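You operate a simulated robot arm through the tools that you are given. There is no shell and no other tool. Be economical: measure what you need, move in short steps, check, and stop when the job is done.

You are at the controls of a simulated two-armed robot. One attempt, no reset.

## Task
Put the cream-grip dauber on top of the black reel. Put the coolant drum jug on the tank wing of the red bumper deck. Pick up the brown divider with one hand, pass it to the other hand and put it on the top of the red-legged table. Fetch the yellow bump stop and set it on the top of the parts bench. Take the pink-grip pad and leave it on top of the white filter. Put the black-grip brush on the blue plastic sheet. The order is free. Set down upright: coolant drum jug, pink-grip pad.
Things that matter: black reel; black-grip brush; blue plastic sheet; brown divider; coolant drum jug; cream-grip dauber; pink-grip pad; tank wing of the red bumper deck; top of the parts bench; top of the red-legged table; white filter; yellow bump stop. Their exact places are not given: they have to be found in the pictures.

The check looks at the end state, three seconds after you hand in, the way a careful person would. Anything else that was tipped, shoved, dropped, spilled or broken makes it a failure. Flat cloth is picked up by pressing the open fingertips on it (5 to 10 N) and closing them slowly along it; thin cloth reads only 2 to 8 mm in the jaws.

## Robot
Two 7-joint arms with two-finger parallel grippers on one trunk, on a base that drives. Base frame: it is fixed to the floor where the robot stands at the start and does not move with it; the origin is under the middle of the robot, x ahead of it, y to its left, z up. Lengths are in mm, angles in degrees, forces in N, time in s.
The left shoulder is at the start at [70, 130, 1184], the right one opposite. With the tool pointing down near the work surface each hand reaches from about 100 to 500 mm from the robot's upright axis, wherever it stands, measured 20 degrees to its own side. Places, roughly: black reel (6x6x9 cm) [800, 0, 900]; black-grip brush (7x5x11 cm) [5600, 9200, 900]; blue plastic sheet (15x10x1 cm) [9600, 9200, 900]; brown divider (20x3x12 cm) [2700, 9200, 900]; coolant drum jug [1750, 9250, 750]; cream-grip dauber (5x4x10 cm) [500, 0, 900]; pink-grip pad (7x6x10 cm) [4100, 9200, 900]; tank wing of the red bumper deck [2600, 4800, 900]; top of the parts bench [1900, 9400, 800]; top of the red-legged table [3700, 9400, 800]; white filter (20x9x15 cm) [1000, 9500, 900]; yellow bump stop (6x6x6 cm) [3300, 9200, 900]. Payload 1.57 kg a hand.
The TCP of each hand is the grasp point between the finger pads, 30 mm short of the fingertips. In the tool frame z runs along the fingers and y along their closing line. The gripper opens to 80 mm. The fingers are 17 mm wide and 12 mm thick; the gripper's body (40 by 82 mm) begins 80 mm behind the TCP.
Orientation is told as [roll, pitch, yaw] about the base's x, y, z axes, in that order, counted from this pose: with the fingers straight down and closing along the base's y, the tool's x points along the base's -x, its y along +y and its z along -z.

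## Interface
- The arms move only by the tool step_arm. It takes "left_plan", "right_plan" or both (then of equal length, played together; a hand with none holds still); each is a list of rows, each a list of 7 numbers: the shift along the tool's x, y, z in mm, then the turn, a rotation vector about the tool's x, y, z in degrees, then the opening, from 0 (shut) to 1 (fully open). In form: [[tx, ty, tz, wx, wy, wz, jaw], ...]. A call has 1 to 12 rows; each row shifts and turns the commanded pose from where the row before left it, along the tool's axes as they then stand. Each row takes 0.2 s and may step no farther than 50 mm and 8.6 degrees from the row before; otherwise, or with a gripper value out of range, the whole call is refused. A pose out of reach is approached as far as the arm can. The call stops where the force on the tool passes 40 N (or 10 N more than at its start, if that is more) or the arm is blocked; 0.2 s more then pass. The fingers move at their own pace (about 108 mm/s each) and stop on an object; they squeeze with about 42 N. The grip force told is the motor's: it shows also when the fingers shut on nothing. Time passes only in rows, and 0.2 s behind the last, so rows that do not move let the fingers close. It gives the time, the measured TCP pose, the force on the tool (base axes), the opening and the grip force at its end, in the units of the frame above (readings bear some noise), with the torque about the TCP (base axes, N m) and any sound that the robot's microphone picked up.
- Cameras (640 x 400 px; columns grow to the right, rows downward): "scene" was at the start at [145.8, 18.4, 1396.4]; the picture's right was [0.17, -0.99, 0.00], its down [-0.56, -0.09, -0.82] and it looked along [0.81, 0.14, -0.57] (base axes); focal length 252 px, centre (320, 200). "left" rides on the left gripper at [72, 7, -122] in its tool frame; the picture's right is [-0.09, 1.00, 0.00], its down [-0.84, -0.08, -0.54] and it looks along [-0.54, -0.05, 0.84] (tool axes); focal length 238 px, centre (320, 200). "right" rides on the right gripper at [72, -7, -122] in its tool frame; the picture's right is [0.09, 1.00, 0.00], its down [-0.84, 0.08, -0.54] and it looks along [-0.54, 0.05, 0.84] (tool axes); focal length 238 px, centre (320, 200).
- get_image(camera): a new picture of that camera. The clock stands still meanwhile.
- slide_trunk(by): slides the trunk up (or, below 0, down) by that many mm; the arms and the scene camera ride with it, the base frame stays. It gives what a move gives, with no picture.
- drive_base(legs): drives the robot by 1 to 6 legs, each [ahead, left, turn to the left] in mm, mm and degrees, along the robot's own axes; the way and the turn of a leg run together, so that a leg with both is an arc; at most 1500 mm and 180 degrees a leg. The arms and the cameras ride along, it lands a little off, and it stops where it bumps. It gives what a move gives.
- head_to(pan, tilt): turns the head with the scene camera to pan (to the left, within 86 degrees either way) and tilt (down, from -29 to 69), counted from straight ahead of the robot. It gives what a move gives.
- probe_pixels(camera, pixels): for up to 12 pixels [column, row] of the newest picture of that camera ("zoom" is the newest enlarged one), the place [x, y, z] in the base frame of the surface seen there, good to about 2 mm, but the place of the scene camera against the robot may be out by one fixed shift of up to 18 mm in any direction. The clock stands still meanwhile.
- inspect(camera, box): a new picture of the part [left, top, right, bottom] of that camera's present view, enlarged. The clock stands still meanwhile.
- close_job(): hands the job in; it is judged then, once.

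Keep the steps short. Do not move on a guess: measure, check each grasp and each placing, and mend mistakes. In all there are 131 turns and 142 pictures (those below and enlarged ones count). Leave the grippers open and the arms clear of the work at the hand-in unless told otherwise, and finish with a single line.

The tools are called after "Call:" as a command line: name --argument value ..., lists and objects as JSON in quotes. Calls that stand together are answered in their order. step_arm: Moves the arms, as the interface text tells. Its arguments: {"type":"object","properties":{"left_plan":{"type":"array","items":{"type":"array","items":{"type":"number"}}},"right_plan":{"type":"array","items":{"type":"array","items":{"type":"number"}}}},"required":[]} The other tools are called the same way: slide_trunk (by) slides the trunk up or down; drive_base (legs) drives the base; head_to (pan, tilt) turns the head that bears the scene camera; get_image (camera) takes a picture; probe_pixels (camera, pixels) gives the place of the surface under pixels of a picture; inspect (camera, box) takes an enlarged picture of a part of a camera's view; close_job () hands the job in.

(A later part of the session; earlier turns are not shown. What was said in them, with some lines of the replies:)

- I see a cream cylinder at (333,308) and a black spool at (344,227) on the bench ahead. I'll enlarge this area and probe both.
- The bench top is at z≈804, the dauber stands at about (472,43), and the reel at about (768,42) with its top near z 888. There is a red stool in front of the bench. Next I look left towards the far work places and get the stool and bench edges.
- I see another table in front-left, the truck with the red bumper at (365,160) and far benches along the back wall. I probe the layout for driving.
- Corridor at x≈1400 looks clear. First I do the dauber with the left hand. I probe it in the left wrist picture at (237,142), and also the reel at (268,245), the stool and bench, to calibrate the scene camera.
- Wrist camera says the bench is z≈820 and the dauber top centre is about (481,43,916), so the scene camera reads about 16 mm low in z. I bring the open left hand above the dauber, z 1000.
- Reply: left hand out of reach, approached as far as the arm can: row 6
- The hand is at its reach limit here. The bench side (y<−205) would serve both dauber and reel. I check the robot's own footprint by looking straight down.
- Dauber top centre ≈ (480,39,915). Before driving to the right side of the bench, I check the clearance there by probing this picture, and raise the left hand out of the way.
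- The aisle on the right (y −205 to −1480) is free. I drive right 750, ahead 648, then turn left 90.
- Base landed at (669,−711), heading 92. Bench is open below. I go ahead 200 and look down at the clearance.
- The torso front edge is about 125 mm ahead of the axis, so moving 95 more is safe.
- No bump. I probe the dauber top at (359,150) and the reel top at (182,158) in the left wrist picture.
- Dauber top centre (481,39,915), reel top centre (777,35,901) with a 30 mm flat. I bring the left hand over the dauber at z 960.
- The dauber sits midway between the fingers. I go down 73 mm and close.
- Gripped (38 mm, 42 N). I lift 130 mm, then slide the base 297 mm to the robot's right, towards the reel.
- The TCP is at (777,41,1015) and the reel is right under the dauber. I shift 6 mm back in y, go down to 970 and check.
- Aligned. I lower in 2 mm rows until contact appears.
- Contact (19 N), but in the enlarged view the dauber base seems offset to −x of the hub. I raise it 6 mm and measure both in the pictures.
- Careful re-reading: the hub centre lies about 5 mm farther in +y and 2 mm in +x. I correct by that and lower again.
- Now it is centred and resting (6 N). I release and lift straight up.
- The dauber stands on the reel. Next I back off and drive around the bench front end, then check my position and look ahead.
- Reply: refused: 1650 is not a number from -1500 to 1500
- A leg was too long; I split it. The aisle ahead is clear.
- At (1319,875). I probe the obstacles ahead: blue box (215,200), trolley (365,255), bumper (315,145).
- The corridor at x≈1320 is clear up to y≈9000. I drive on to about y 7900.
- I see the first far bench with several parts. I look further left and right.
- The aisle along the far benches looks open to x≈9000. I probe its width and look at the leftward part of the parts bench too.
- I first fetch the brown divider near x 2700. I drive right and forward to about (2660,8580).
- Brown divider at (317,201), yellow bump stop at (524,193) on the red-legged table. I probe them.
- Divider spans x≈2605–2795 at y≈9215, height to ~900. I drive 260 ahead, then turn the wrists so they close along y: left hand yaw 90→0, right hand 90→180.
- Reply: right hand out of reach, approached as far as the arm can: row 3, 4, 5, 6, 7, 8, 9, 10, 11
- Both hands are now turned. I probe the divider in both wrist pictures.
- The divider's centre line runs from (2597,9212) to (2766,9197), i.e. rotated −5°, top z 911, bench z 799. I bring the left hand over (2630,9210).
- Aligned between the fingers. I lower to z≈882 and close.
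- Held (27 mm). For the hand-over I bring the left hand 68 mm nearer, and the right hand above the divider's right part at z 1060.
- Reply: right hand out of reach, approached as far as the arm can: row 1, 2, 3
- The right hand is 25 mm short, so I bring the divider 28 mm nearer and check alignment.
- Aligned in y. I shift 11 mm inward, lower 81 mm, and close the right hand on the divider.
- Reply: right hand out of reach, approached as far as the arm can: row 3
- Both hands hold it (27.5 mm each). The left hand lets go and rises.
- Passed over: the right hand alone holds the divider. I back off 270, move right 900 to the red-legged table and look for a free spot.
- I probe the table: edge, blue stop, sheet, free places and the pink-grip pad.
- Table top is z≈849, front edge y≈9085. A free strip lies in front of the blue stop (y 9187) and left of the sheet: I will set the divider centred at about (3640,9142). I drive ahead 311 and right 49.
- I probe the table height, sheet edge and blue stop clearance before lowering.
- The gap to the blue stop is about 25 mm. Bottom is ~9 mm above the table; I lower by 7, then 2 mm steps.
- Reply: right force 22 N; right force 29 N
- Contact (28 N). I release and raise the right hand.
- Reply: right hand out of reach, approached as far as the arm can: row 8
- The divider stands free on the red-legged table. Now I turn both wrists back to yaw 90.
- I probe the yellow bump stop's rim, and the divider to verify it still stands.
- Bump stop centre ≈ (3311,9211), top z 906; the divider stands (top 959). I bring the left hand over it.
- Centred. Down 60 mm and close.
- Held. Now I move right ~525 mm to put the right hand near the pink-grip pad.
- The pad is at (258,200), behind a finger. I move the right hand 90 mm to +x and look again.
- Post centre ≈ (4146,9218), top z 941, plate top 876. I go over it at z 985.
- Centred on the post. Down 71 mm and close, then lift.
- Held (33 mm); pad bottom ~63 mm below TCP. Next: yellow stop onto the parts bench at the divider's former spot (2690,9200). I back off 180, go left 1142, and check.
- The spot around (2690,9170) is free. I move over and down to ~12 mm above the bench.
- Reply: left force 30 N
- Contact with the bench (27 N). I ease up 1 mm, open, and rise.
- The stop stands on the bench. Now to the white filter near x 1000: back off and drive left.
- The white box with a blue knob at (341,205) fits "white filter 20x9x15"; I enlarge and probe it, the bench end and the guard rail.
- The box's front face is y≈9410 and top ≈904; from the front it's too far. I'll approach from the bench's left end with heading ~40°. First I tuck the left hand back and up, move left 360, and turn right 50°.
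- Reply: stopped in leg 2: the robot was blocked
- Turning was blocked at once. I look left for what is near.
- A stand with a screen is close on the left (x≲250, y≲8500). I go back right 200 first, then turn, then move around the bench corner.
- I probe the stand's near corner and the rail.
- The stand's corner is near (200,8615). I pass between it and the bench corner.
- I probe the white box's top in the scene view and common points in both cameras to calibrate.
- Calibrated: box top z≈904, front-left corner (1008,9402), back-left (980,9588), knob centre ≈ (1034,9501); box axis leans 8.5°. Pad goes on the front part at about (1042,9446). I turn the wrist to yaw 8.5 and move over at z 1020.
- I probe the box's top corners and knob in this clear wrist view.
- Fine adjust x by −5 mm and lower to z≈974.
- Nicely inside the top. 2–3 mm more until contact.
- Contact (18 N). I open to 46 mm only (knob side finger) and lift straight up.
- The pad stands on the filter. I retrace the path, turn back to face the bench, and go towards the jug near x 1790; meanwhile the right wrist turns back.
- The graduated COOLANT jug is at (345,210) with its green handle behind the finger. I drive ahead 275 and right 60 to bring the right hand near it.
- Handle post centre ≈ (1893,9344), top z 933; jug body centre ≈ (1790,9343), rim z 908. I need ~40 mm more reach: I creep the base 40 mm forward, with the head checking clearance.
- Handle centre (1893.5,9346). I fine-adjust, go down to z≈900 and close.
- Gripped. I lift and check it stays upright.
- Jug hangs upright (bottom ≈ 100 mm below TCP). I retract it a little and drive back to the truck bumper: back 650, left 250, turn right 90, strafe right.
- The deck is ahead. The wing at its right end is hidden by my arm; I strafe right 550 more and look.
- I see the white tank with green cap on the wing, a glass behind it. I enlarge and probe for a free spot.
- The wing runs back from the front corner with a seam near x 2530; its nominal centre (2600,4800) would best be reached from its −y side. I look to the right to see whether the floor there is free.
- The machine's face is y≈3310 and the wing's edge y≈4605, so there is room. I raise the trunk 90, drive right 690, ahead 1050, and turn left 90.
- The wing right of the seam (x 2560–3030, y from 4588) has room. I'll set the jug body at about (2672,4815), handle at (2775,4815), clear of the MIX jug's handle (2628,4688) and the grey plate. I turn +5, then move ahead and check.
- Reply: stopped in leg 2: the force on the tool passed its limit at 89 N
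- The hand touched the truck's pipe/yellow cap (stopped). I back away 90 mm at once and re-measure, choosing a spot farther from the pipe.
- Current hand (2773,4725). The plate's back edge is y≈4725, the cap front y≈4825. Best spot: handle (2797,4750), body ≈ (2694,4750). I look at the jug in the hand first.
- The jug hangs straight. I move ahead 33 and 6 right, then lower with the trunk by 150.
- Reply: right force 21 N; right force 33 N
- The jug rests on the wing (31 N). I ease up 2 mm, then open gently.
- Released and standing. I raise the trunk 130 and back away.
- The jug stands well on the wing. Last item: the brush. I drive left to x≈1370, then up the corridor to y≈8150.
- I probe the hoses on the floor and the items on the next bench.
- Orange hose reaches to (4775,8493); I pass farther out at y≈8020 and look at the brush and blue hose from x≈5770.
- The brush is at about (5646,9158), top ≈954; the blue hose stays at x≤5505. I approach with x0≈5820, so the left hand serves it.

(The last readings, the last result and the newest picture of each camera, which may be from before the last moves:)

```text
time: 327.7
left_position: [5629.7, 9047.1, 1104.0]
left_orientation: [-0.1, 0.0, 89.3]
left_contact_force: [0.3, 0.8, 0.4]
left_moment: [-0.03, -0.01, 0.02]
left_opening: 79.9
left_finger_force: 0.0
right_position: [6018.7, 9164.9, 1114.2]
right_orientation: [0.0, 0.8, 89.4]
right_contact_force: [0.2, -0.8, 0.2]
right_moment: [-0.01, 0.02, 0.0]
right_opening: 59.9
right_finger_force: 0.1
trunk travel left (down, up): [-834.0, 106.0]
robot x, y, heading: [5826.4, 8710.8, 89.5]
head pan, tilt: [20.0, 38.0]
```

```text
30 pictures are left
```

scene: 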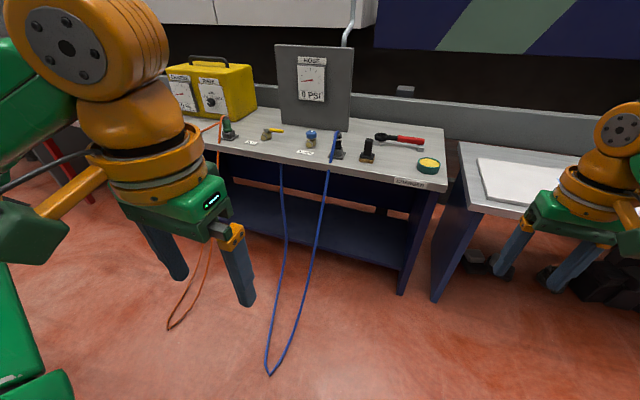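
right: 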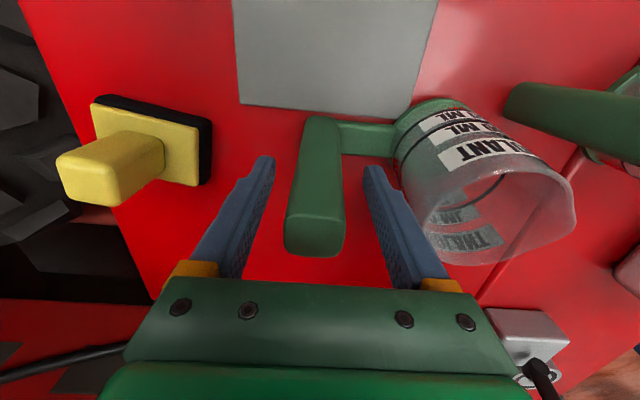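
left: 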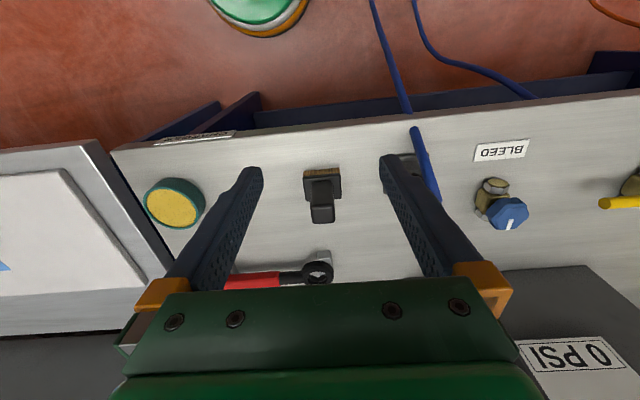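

Call:
inspect --camera "left" --box '[280, 150, 380, 230]'

Call:
probe_pixels --camera "left" --pixels '[[324, 214], [315, 215], [332, 213], [324, 208], [324, 220], [308, 190], [338, 190], [322, 172], [290, 240], [425, 165], [410, 150]]'

```text
5.00 times, centred on (330, 190) of left
```

zoom: 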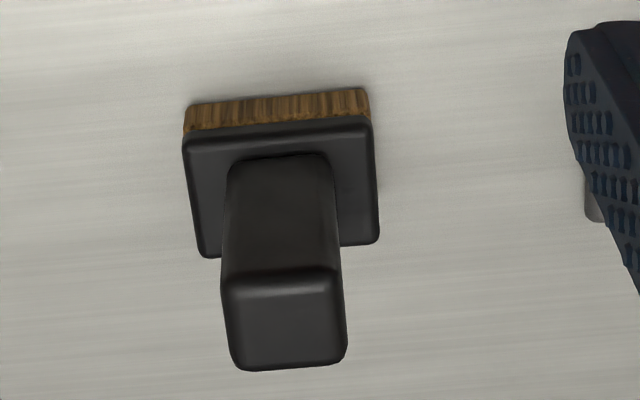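

```text
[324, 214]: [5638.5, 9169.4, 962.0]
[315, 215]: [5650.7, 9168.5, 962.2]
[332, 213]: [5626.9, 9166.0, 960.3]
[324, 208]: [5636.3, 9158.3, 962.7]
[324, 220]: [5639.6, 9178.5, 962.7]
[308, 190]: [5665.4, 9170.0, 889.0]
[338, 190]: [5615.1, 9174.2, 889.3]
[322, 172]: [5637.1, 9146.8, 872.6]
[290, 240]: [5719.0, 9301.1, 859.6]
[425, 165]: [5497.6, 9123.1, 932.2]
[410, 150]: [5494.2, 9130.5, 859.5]
```

Grip centre ≈ (5638.5,9168), top 962, block top 889. Over it at z 1005 first.

Call:
step_arm --left_plan '[[-30.2, -2, 25, 0, 0, 0, 1], [-30.2, -2, 25, 0, 0, 0, 1], [-30.2, -2, 25, 0, 0, 0, 1], [-30.2, -2, 25, 0, 0, 0, 1], [0, 0, 0, 0, 0, 0, 1]]'

Call:
get_image --camera "left"

```text
time: 328.9
left_position: [5642.6, 9166.9, 1001.6]
left_orientation: [0.0, -0.1, 89.2]
left_contact_force: [0.4, 0.2, -0.9]
left_moment: [-0.01, 0.01, 0.01]
left_opening: 80.2
left_finger_force: 0.1
right_position: [6018.8, 9164.5, 1113.4]
right_orientation: [0.0, 0.8, 89.4]
right_contact_force: [-0.5, -0.9, 0.0]
right_moment: [0.02, 0.01, -0.01]
right_opening: 59.6
right_finger_force: 0.1
trunk travel left (down, up): [-834.0, 106.0]
robot x, y, heading: [5826.5, 8711.5, 89.1]
head pan, tilt: [20.0, 38.0]
```

```text
28 pictures are left
```

left: 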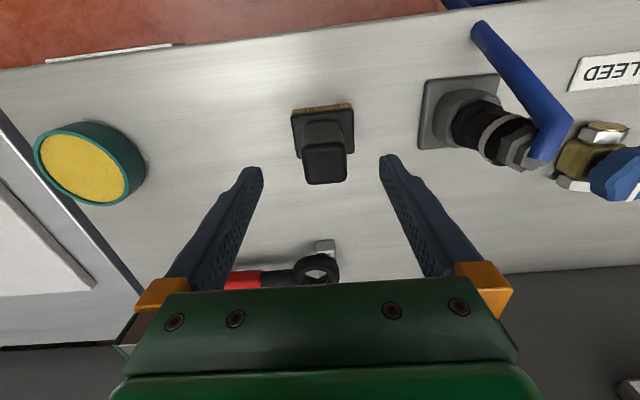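

Grip centred (col 325). Down 71, close, then lift.

Call:
step_arm --left_plan '[[0, 3, 24, 0, 0, 0, 1], [0, 0, 24, 0, 0, 0, 1], [0, 0, 23, 0, 0, 0, 1], [0, 0, 0, 0, 0, 0, 1], [0, 0, 0, 0, 0, 0, 0], [0, 0, 0, 0, 0, 0, 0], [0, 0, 0, 0, 0, 0, 0], [0, 0, 0, 0, 0, 0, 0]]'

Call:
step_arm --left_plan '[[0, 0, -30, 0, 0, 0, 0], [10, 0, -40, 0, 0, 0, 0], [20, 0, -40, 0, 0, 0, 0], [20, 0, -40, 0, 0, 0, 0], [0, 0, 0, 0, 0, 0, 0]]'

Call:
get_image --camera "left"

```text
time: 330.7
left_position: [5637.3, 9169.1, 933.6]
left_orientation: [-0.1, 0.0, 89.1]
left_contact_force: [0.2, -0.2, 0.3]
left_moment: [0.0, -0.03, -0.01]
left_opening: 33.6
left_finger_force: 41.2
right_position: [6018.9, 9164.0, 1114.3]
right_orientation: [-0.1, 0.7, 89.4]
right_contact_force: [-0.1, -0.1, -0.8]
right_moment: [-0.01, 0.02, 0.02]
right_opening: 60.0
right_finger_force: 0.0
trunk travel left (down, up): [-834.0, 106.0]
robot x, y, heading: [5825.7, 8711.2, 89.6]
head pan, tilt: [20.0, 38.0]
```

```text
time: 331.9
left_position: [5640.8, 9119.4, 1083.9]
left_orientation: [0.1, 0.0, 89.3]
left_contact_force: [0.2, -0.2, -1.9]
left_moment: [-0.03, -0.02, 0.01]
left_opening: 33.1
left_finger_force: 41.3
right_position: [6018.3, 9164.0, 1115.3]
right_orientation: [0.0, 0.8, 89.4]
right_contact_force: [0.2, -0.7, 0.1]
right_moment: [-0.04, 0.01, 0.0]
right_opening: 60.3
right_finger_force: 0.0
trunk travel left (down, up): [-834.0, 106.0]
robot x, y, heading: [5826.0, 8711.6, 89.4]
head pan, tilt: [20.0, 38.0]
```

```text
27 pictures are left
```

left: 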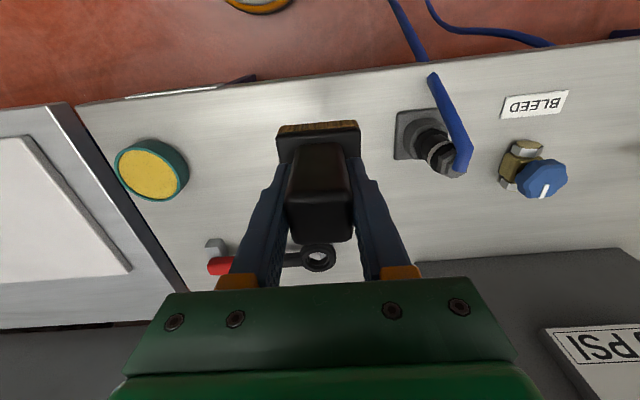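

Held (33 mm). I back off 450 and drive right along the aisle to x≈9750.

Call:
drive_base --legs '[[-450, 0, 0.6], [0, -1350, 0], [0, -1300, 0], [0, -1000, 0]]'

Call:
head_to --pan -10 --tilt 30

Call:
get_image --camera "scene"

```text
time: 351.6
left_position: [9219.9, 8597.8, 1083.5]
left_orientation: [0.0, -0.1, 89.3]
left_contact_force: [-0.3, -0.5, -1.0]
left_moment: [-0.01, 0.0, -0.01]
left_opening: 33.3
left_finger_force: 41.1
right_position: [9599.4, 8643.1, 1114.2]
right_orientation: [-0.1, 0.8, 89.5]
right_contact_force: [-0.5, 0.4, 0.0]
right_moment: [-0.04, 0.0, 0.03]
right_opening: 60.0
right_finger_force: 0.0
trunk travel left (down, up): [-834.0, 106.0]
robot x, y, heading: [9411.7, 8188.5, 89.7]
head pan, tilt: [20.0, 38.0]
```

```text
time: 352.6
left_position: [9220.5, 8597.6, 1083.1]
left_orientation: [0.0, -0.1, 89.3]
left_contact_force: [0.5, 1.3, -1.4]
left_moment: [0.02, -0.01, 0.03]
left_opening: 33.3
left_finger_force: 41.6
right_position: [9598.8, 8642.5, 1114.9]
right_orientation: [0.0, 0.8, 89.6]
right_contact_force: [0.4, 0.3, 0.9]
right_moment: [-0.03, 0.02, 0.03]
right_opening: 59.7
right_finger_force: 0.1
trunk travel left (down, up): [-834.0, 106.0]
robot x, y, heading: [9408.1, 8190.2, 89.1]
head pan, tilt: [-10.0, 30.0]
```

```text
26 pictures are left
```

scene: 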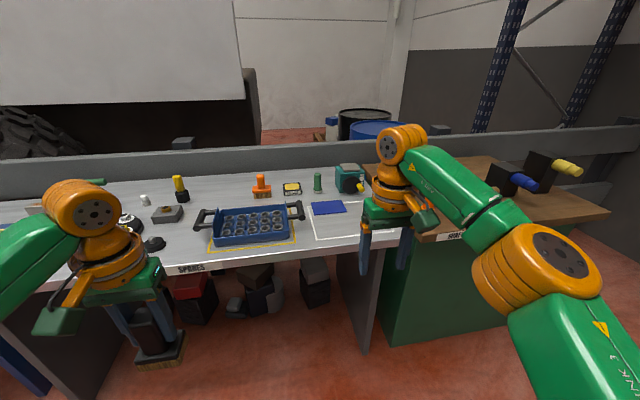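

The blue plastic sheet is at (328,207). I probe it and its surroundings.

Call:
inspect --camera "scene" --box '[190, 160, 400, 280]'

Call:
probe_pixels --camera "scene" --pixels '[[328, 207], [312, 203], [343, 202], [346, 212], [314, 214], [300, 205], [300, 258], [345, 250], [317, 175], [346, 188], [300, 235]]'

```text
3.05 times, centred on (295, 220) of scene
```

zoom: 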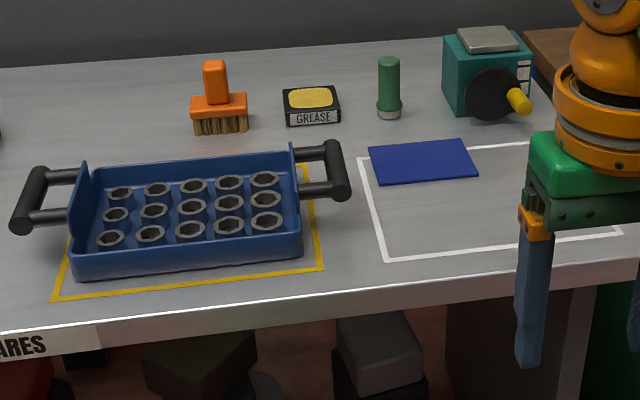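

```text
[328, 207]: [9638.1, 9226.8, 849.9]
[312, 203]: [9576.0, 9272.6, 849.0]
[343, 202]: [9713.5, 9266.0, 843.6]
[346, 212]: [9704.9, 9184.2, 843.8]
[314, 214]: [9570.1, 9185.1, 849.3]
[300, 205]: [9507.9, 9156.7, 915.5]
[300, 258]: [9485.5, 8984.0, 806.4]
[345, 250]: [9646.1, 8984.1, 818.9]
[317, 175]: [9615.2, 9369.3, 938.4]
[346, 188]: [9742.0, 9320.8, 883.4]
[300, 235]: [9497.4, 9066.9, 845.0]
```

Sheet centre ≈ (9638,9226), top ≈ 866. I drive right 360 and ahead 600.

Call:
drive_base --legs '[[0, -362, 0.6], [600, 0, 0]]'

Call:
get_image --camera "left"

Call:
get_image --camera "scene"

```text
time: 357.9
left_position: [9581.7, 9197.4, 1083.7]
left_orientation: [0.0, -0.1, 89.6]
left_contact_force: [0.1, -1.0, -1.6]
left_moment: [0.03, 0.01, 0.02]
left_opening: 33.4
left_finger_force: 40.9
right_position: [9962.0, 9242.7, 1114.9]
right_orientation: [0.0, 0.7, 89.7]
right_contact_force: [0.4, 0.2, -0.4]
right_moment: [-0.01, 0.0, 0.02]
right_opening: 59.8
right_finger_force: 0.1
trunk travel left (down, up): [-834.0, 106.0]
robot x, y, heading: [9770.8, 8792.4, 89.6]
head pan, tilt: [-10.0, 30.0]
```

```text
24 pictures are left
```

left: 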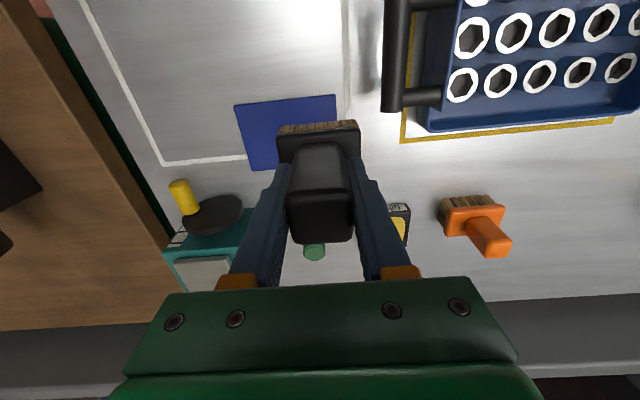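

```text
23 pictures are left
```

scene: 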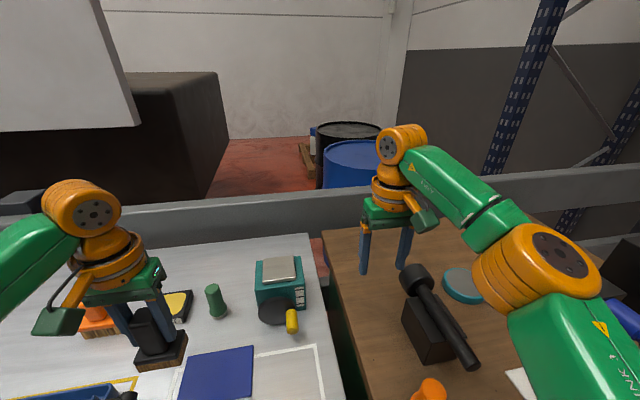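

Call:
probe_pixels --camera "left" --pixels '[[238, 106], [332, 99], [256, 166], [265, 130], [355, 60], [200, 120]]'

```text
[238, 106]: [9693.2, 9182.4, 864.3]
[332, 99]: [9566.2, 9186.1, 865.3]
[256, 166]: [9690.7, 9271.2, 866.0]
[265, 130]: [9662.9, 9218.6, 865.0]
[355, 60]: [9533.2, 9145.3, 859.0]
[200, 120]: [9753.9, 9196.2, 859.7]
```

Sheet spans x 9564–9695, y 9180–9274, z 865. I move to (9629,9226), 10 mm above.

Call:
step_arm --left_plan '[[-7.2, -11.8, 33.8, 0, 0, 0, 0], [-7.2, -11.8, 33.8, 0, 0, 0, 0], [-7.2, -11.8, 33.8, 0, 0, 0, 0], [-7.2, -11.8, 33.8, 0, 0, 0, 0], [0, 0, 0, 0, 0, 0, 0]]'

Call:
get_image --camera "left"

```text
time: 359.1
left_position: [9630.9, 9227.2, 947.6]
left_orientation: [0.0, -0.1, 89.4]
left_contact_force: [0.4, -0.3, -1.1]
left_moment: [0.0, -0.01, 0.02]
left_opening: 33.3
left_finger_force: 41.1
right_position: [9959.9, 9245.0, 1115.3]
right_orientation: [0.0, 0.9, 89.7]
right_contact_force: [0.3, 0.0, -0.2]
right_moment: [-0.02, 0.0, -0.02]
right_opening: 60.1
right_finger_force: 0.0
trunk travel left (down, up): [-834.0, 106.0]
robot x, y, heading: [9769.7, 8792.8, 89.7]
head pan, tilt: [-10.0, 30.0]
```

```text
22 pictures are left
```

left: 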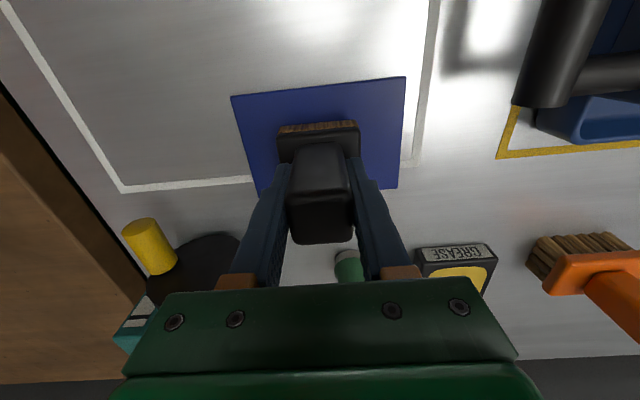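

Well centred above the sheet. I lower in small steps to contact.

Call:
step_arm --left_plan '[[0, 0, 4, 0, 0, 0, 0], [0, 0, 2, 0, 0, 0, 0], [0, 0, 1.5, 0, 0, 0, 0], [0, 0, 0, 0, 0, 0, 0]]'

```text
time: 360.1
left_position: [9630.6, 9226.2, 940.3]
left_orientation: [0.0, 0.0, 89.6]
left_contact_force: [-0.5, -0.4, -1.3]
left_moment: [0.02, 0.03, -0.02]
left_opening: 33.5
left_finger_force: 41.8
right_position: [9961.1, 9245.3, 1114.6]
right_orientation: [0.0, 0.8, 89.7]
right_contact_force: [-0.2, 0.3, -0.5]
right_moment: [0.0, -0.05, 0.0]
right_opening: 60.0
right_finger_force: 0.1
trunk travel left (down, up): [-834.0, 106.0]
robot x, y, heading: [9767.1, 8794.5, 89.6]
head pan, tilt: [-10.0, 30.0]
```

Call:
step_arm --left_plan '[[0, 0, 1.5, 0, 0, 0, 0], [0, 0, 0, 0, 0, 0, 0]]'

```text
time: 360.7
left_position: [9629.4, 9227.0, 939.0]
left_orientation: [0.0, -0.1, 89.5]
left_contact_force: [0.1, 0.3, -0.5]
left_moment: [0.02, 0.04, 0.01]
left_opening: 33.2
left_finger_force: 42.1
right_position: [9960.8, 9245.2, 1115.6]
right_orientation: [0.0, 0.9, 89.6]
right_contact_force: [0.2, 0.8, -0.2]
right_moment: [0.0, -0.01, 0.02]
right_opening: 59.8
right_finger_force: 0.0
trunk travel left (down, up): [-834.0, 106.0]
robot x, y, heading: [9770.6, 8792.8, 89.6]
head pan, tilt: [-10.0, 30.0]
```

Call:
step_arm --left_plan '[[0, 0, 1.2, 0, 0, 0, 0], [0, 0, 0, 0, 0, 0, 0]]'

```text
time: 361.3
left_position: [9630.2, 9226.4, 937.9]
left_orientation: [0.0, -0.2, 89.5]
left_contact_force: [-0.4, 3.5, 7.9]
left_moment: [0.06, 0.02, 0.01]
left_opening: 33.3
left_finger_force: 41.8
right_position: [9960.7, 9243.5, 1115.3]
right_orientation: [0.0, 0.7, 89.7]
right_contact_force: [-0.3, 0.0, 0.1]
right_moment: [-0.02, 0.0, 0.0]
right_opening: 60.0
right_finger_force: 0.0
trunk travel left (down, up): [-834.0, 106.0]
robot x, y, heading: [9770.6, 8793.4, 89.7]
head pan, tilt: [-10.0, 30.0]
```

Contact (8 N). I release and rise.

Call:
step_arm --left_plan '[[0, 0, 0, 0, 0, 0, 0.5], [0, 0, 0, 0, 0, 0, 0.75], [0, 0, 0, 0, 0, 0, 0.9], [0, 0, -25, 0, 0, 0, 0.9], [0, 0, -40, 0, 0, 0, 0.9], [0, 0, -40, 0, 0, 0, 1], [0, 0, -40, 0, 0, 0, 1], [0, 0, 0, 0, 0, 0, 1]]' --right_plan '[[0, 0, 0, 0, 0, 0, 0.8], [0, 0, 0, 0, 0, 0, 1], [0, 0, 0, 0, 0, 0, 1], [0, 0, 0, 0, 0, 0, 1], [0, 0, 0, 0, 0, 0, 1], [0, 0, 0, 0, 0, 0, 1], [0, 0, 0, 0, 0, 0, 1], [0, 0, 0, 0, 0, 0, 1]]'

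Call:
get_image --camera "left"

Call:
drive_base --legs '[[-500, 0, 0]]'

Call:
get_image --camera "scene"

```text
time: 363.1
left_position: [9627.3, 9227.9, 1085.1]
left_orientation: [0.1, -0.1, 89.4]
left_contact_force: [0.1, -0.2, -0.5]
left_moment: [0.01, -0.01, 0.01]
left_opening: 80.1
left_finger_force: 0.1
right_position: [9961.2, 9244.2, 1114.2]
right_orientation: [0.0, 0.8, 89.6]
right_contact_force: [0.9, -0.2, 0.4]
right_moment: [0.03, 0.02, -0.02]
right_opening: 80.1
right_finger_force: 0.0
trunk travel left (down, up): [-834.0, 106.0]
robot x, y, heading: [9771.0, 8789.3, 89.7]
head pan, tilt: [-10.0, 30.0]
```

```text
21 pictures are left
```

left: 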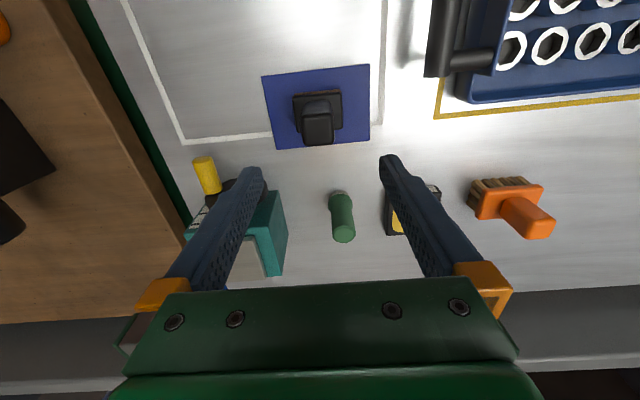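

```text
time: 366.1
left_position: [9627.2, 8727.6, 1085.2]
left_orientation: [0.0, 0.0, 88.5]
left_contact_force: [-0.9, 0.5, -0.1]
left_moment: [-0.02, 0.02, 0.04]
left_opening: 79.9
left_finger_force: 0.1
right_position: [9961.4, 8738.3, 1112.9]
right_orientation: [0.0, 0.9, 88.8]
right_contact_force: [0.1, 1.1, 0.2]
right_moment: [-0.04, -0.01, 0.02]
right_opening: 79.9
right_finger_force: 0.1
trunk travel left (down, up): [-834.0, 106.0]
robot x, y, heading: [9762.3, 8284.7, 88.6]
head pan, tilt: [-10.0, 30.0]
```

```text
20 pictures are left
```

scene: 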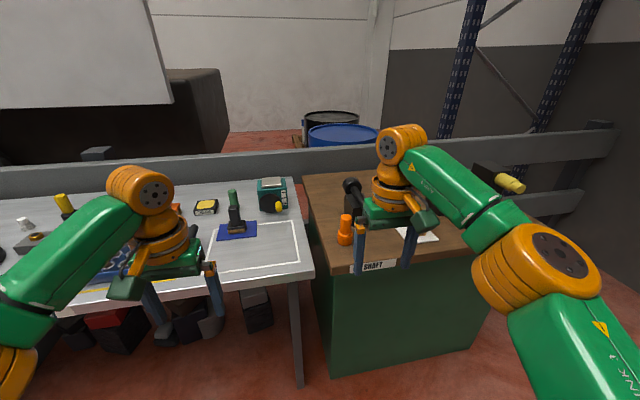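

The brush stands on the blue sheet, and I have checked all six placements. The grippers are open and the arms are clear, so I hand in.

Call:
close_job

```text
The job is handed in.
```

All six objects are placed as asked and handed in, with one incident: while placing the jug, the right hand hit the truck's pipe or yellow cap (stopped at 89 N), and I saw no damage or shift in the pictures afterwards.
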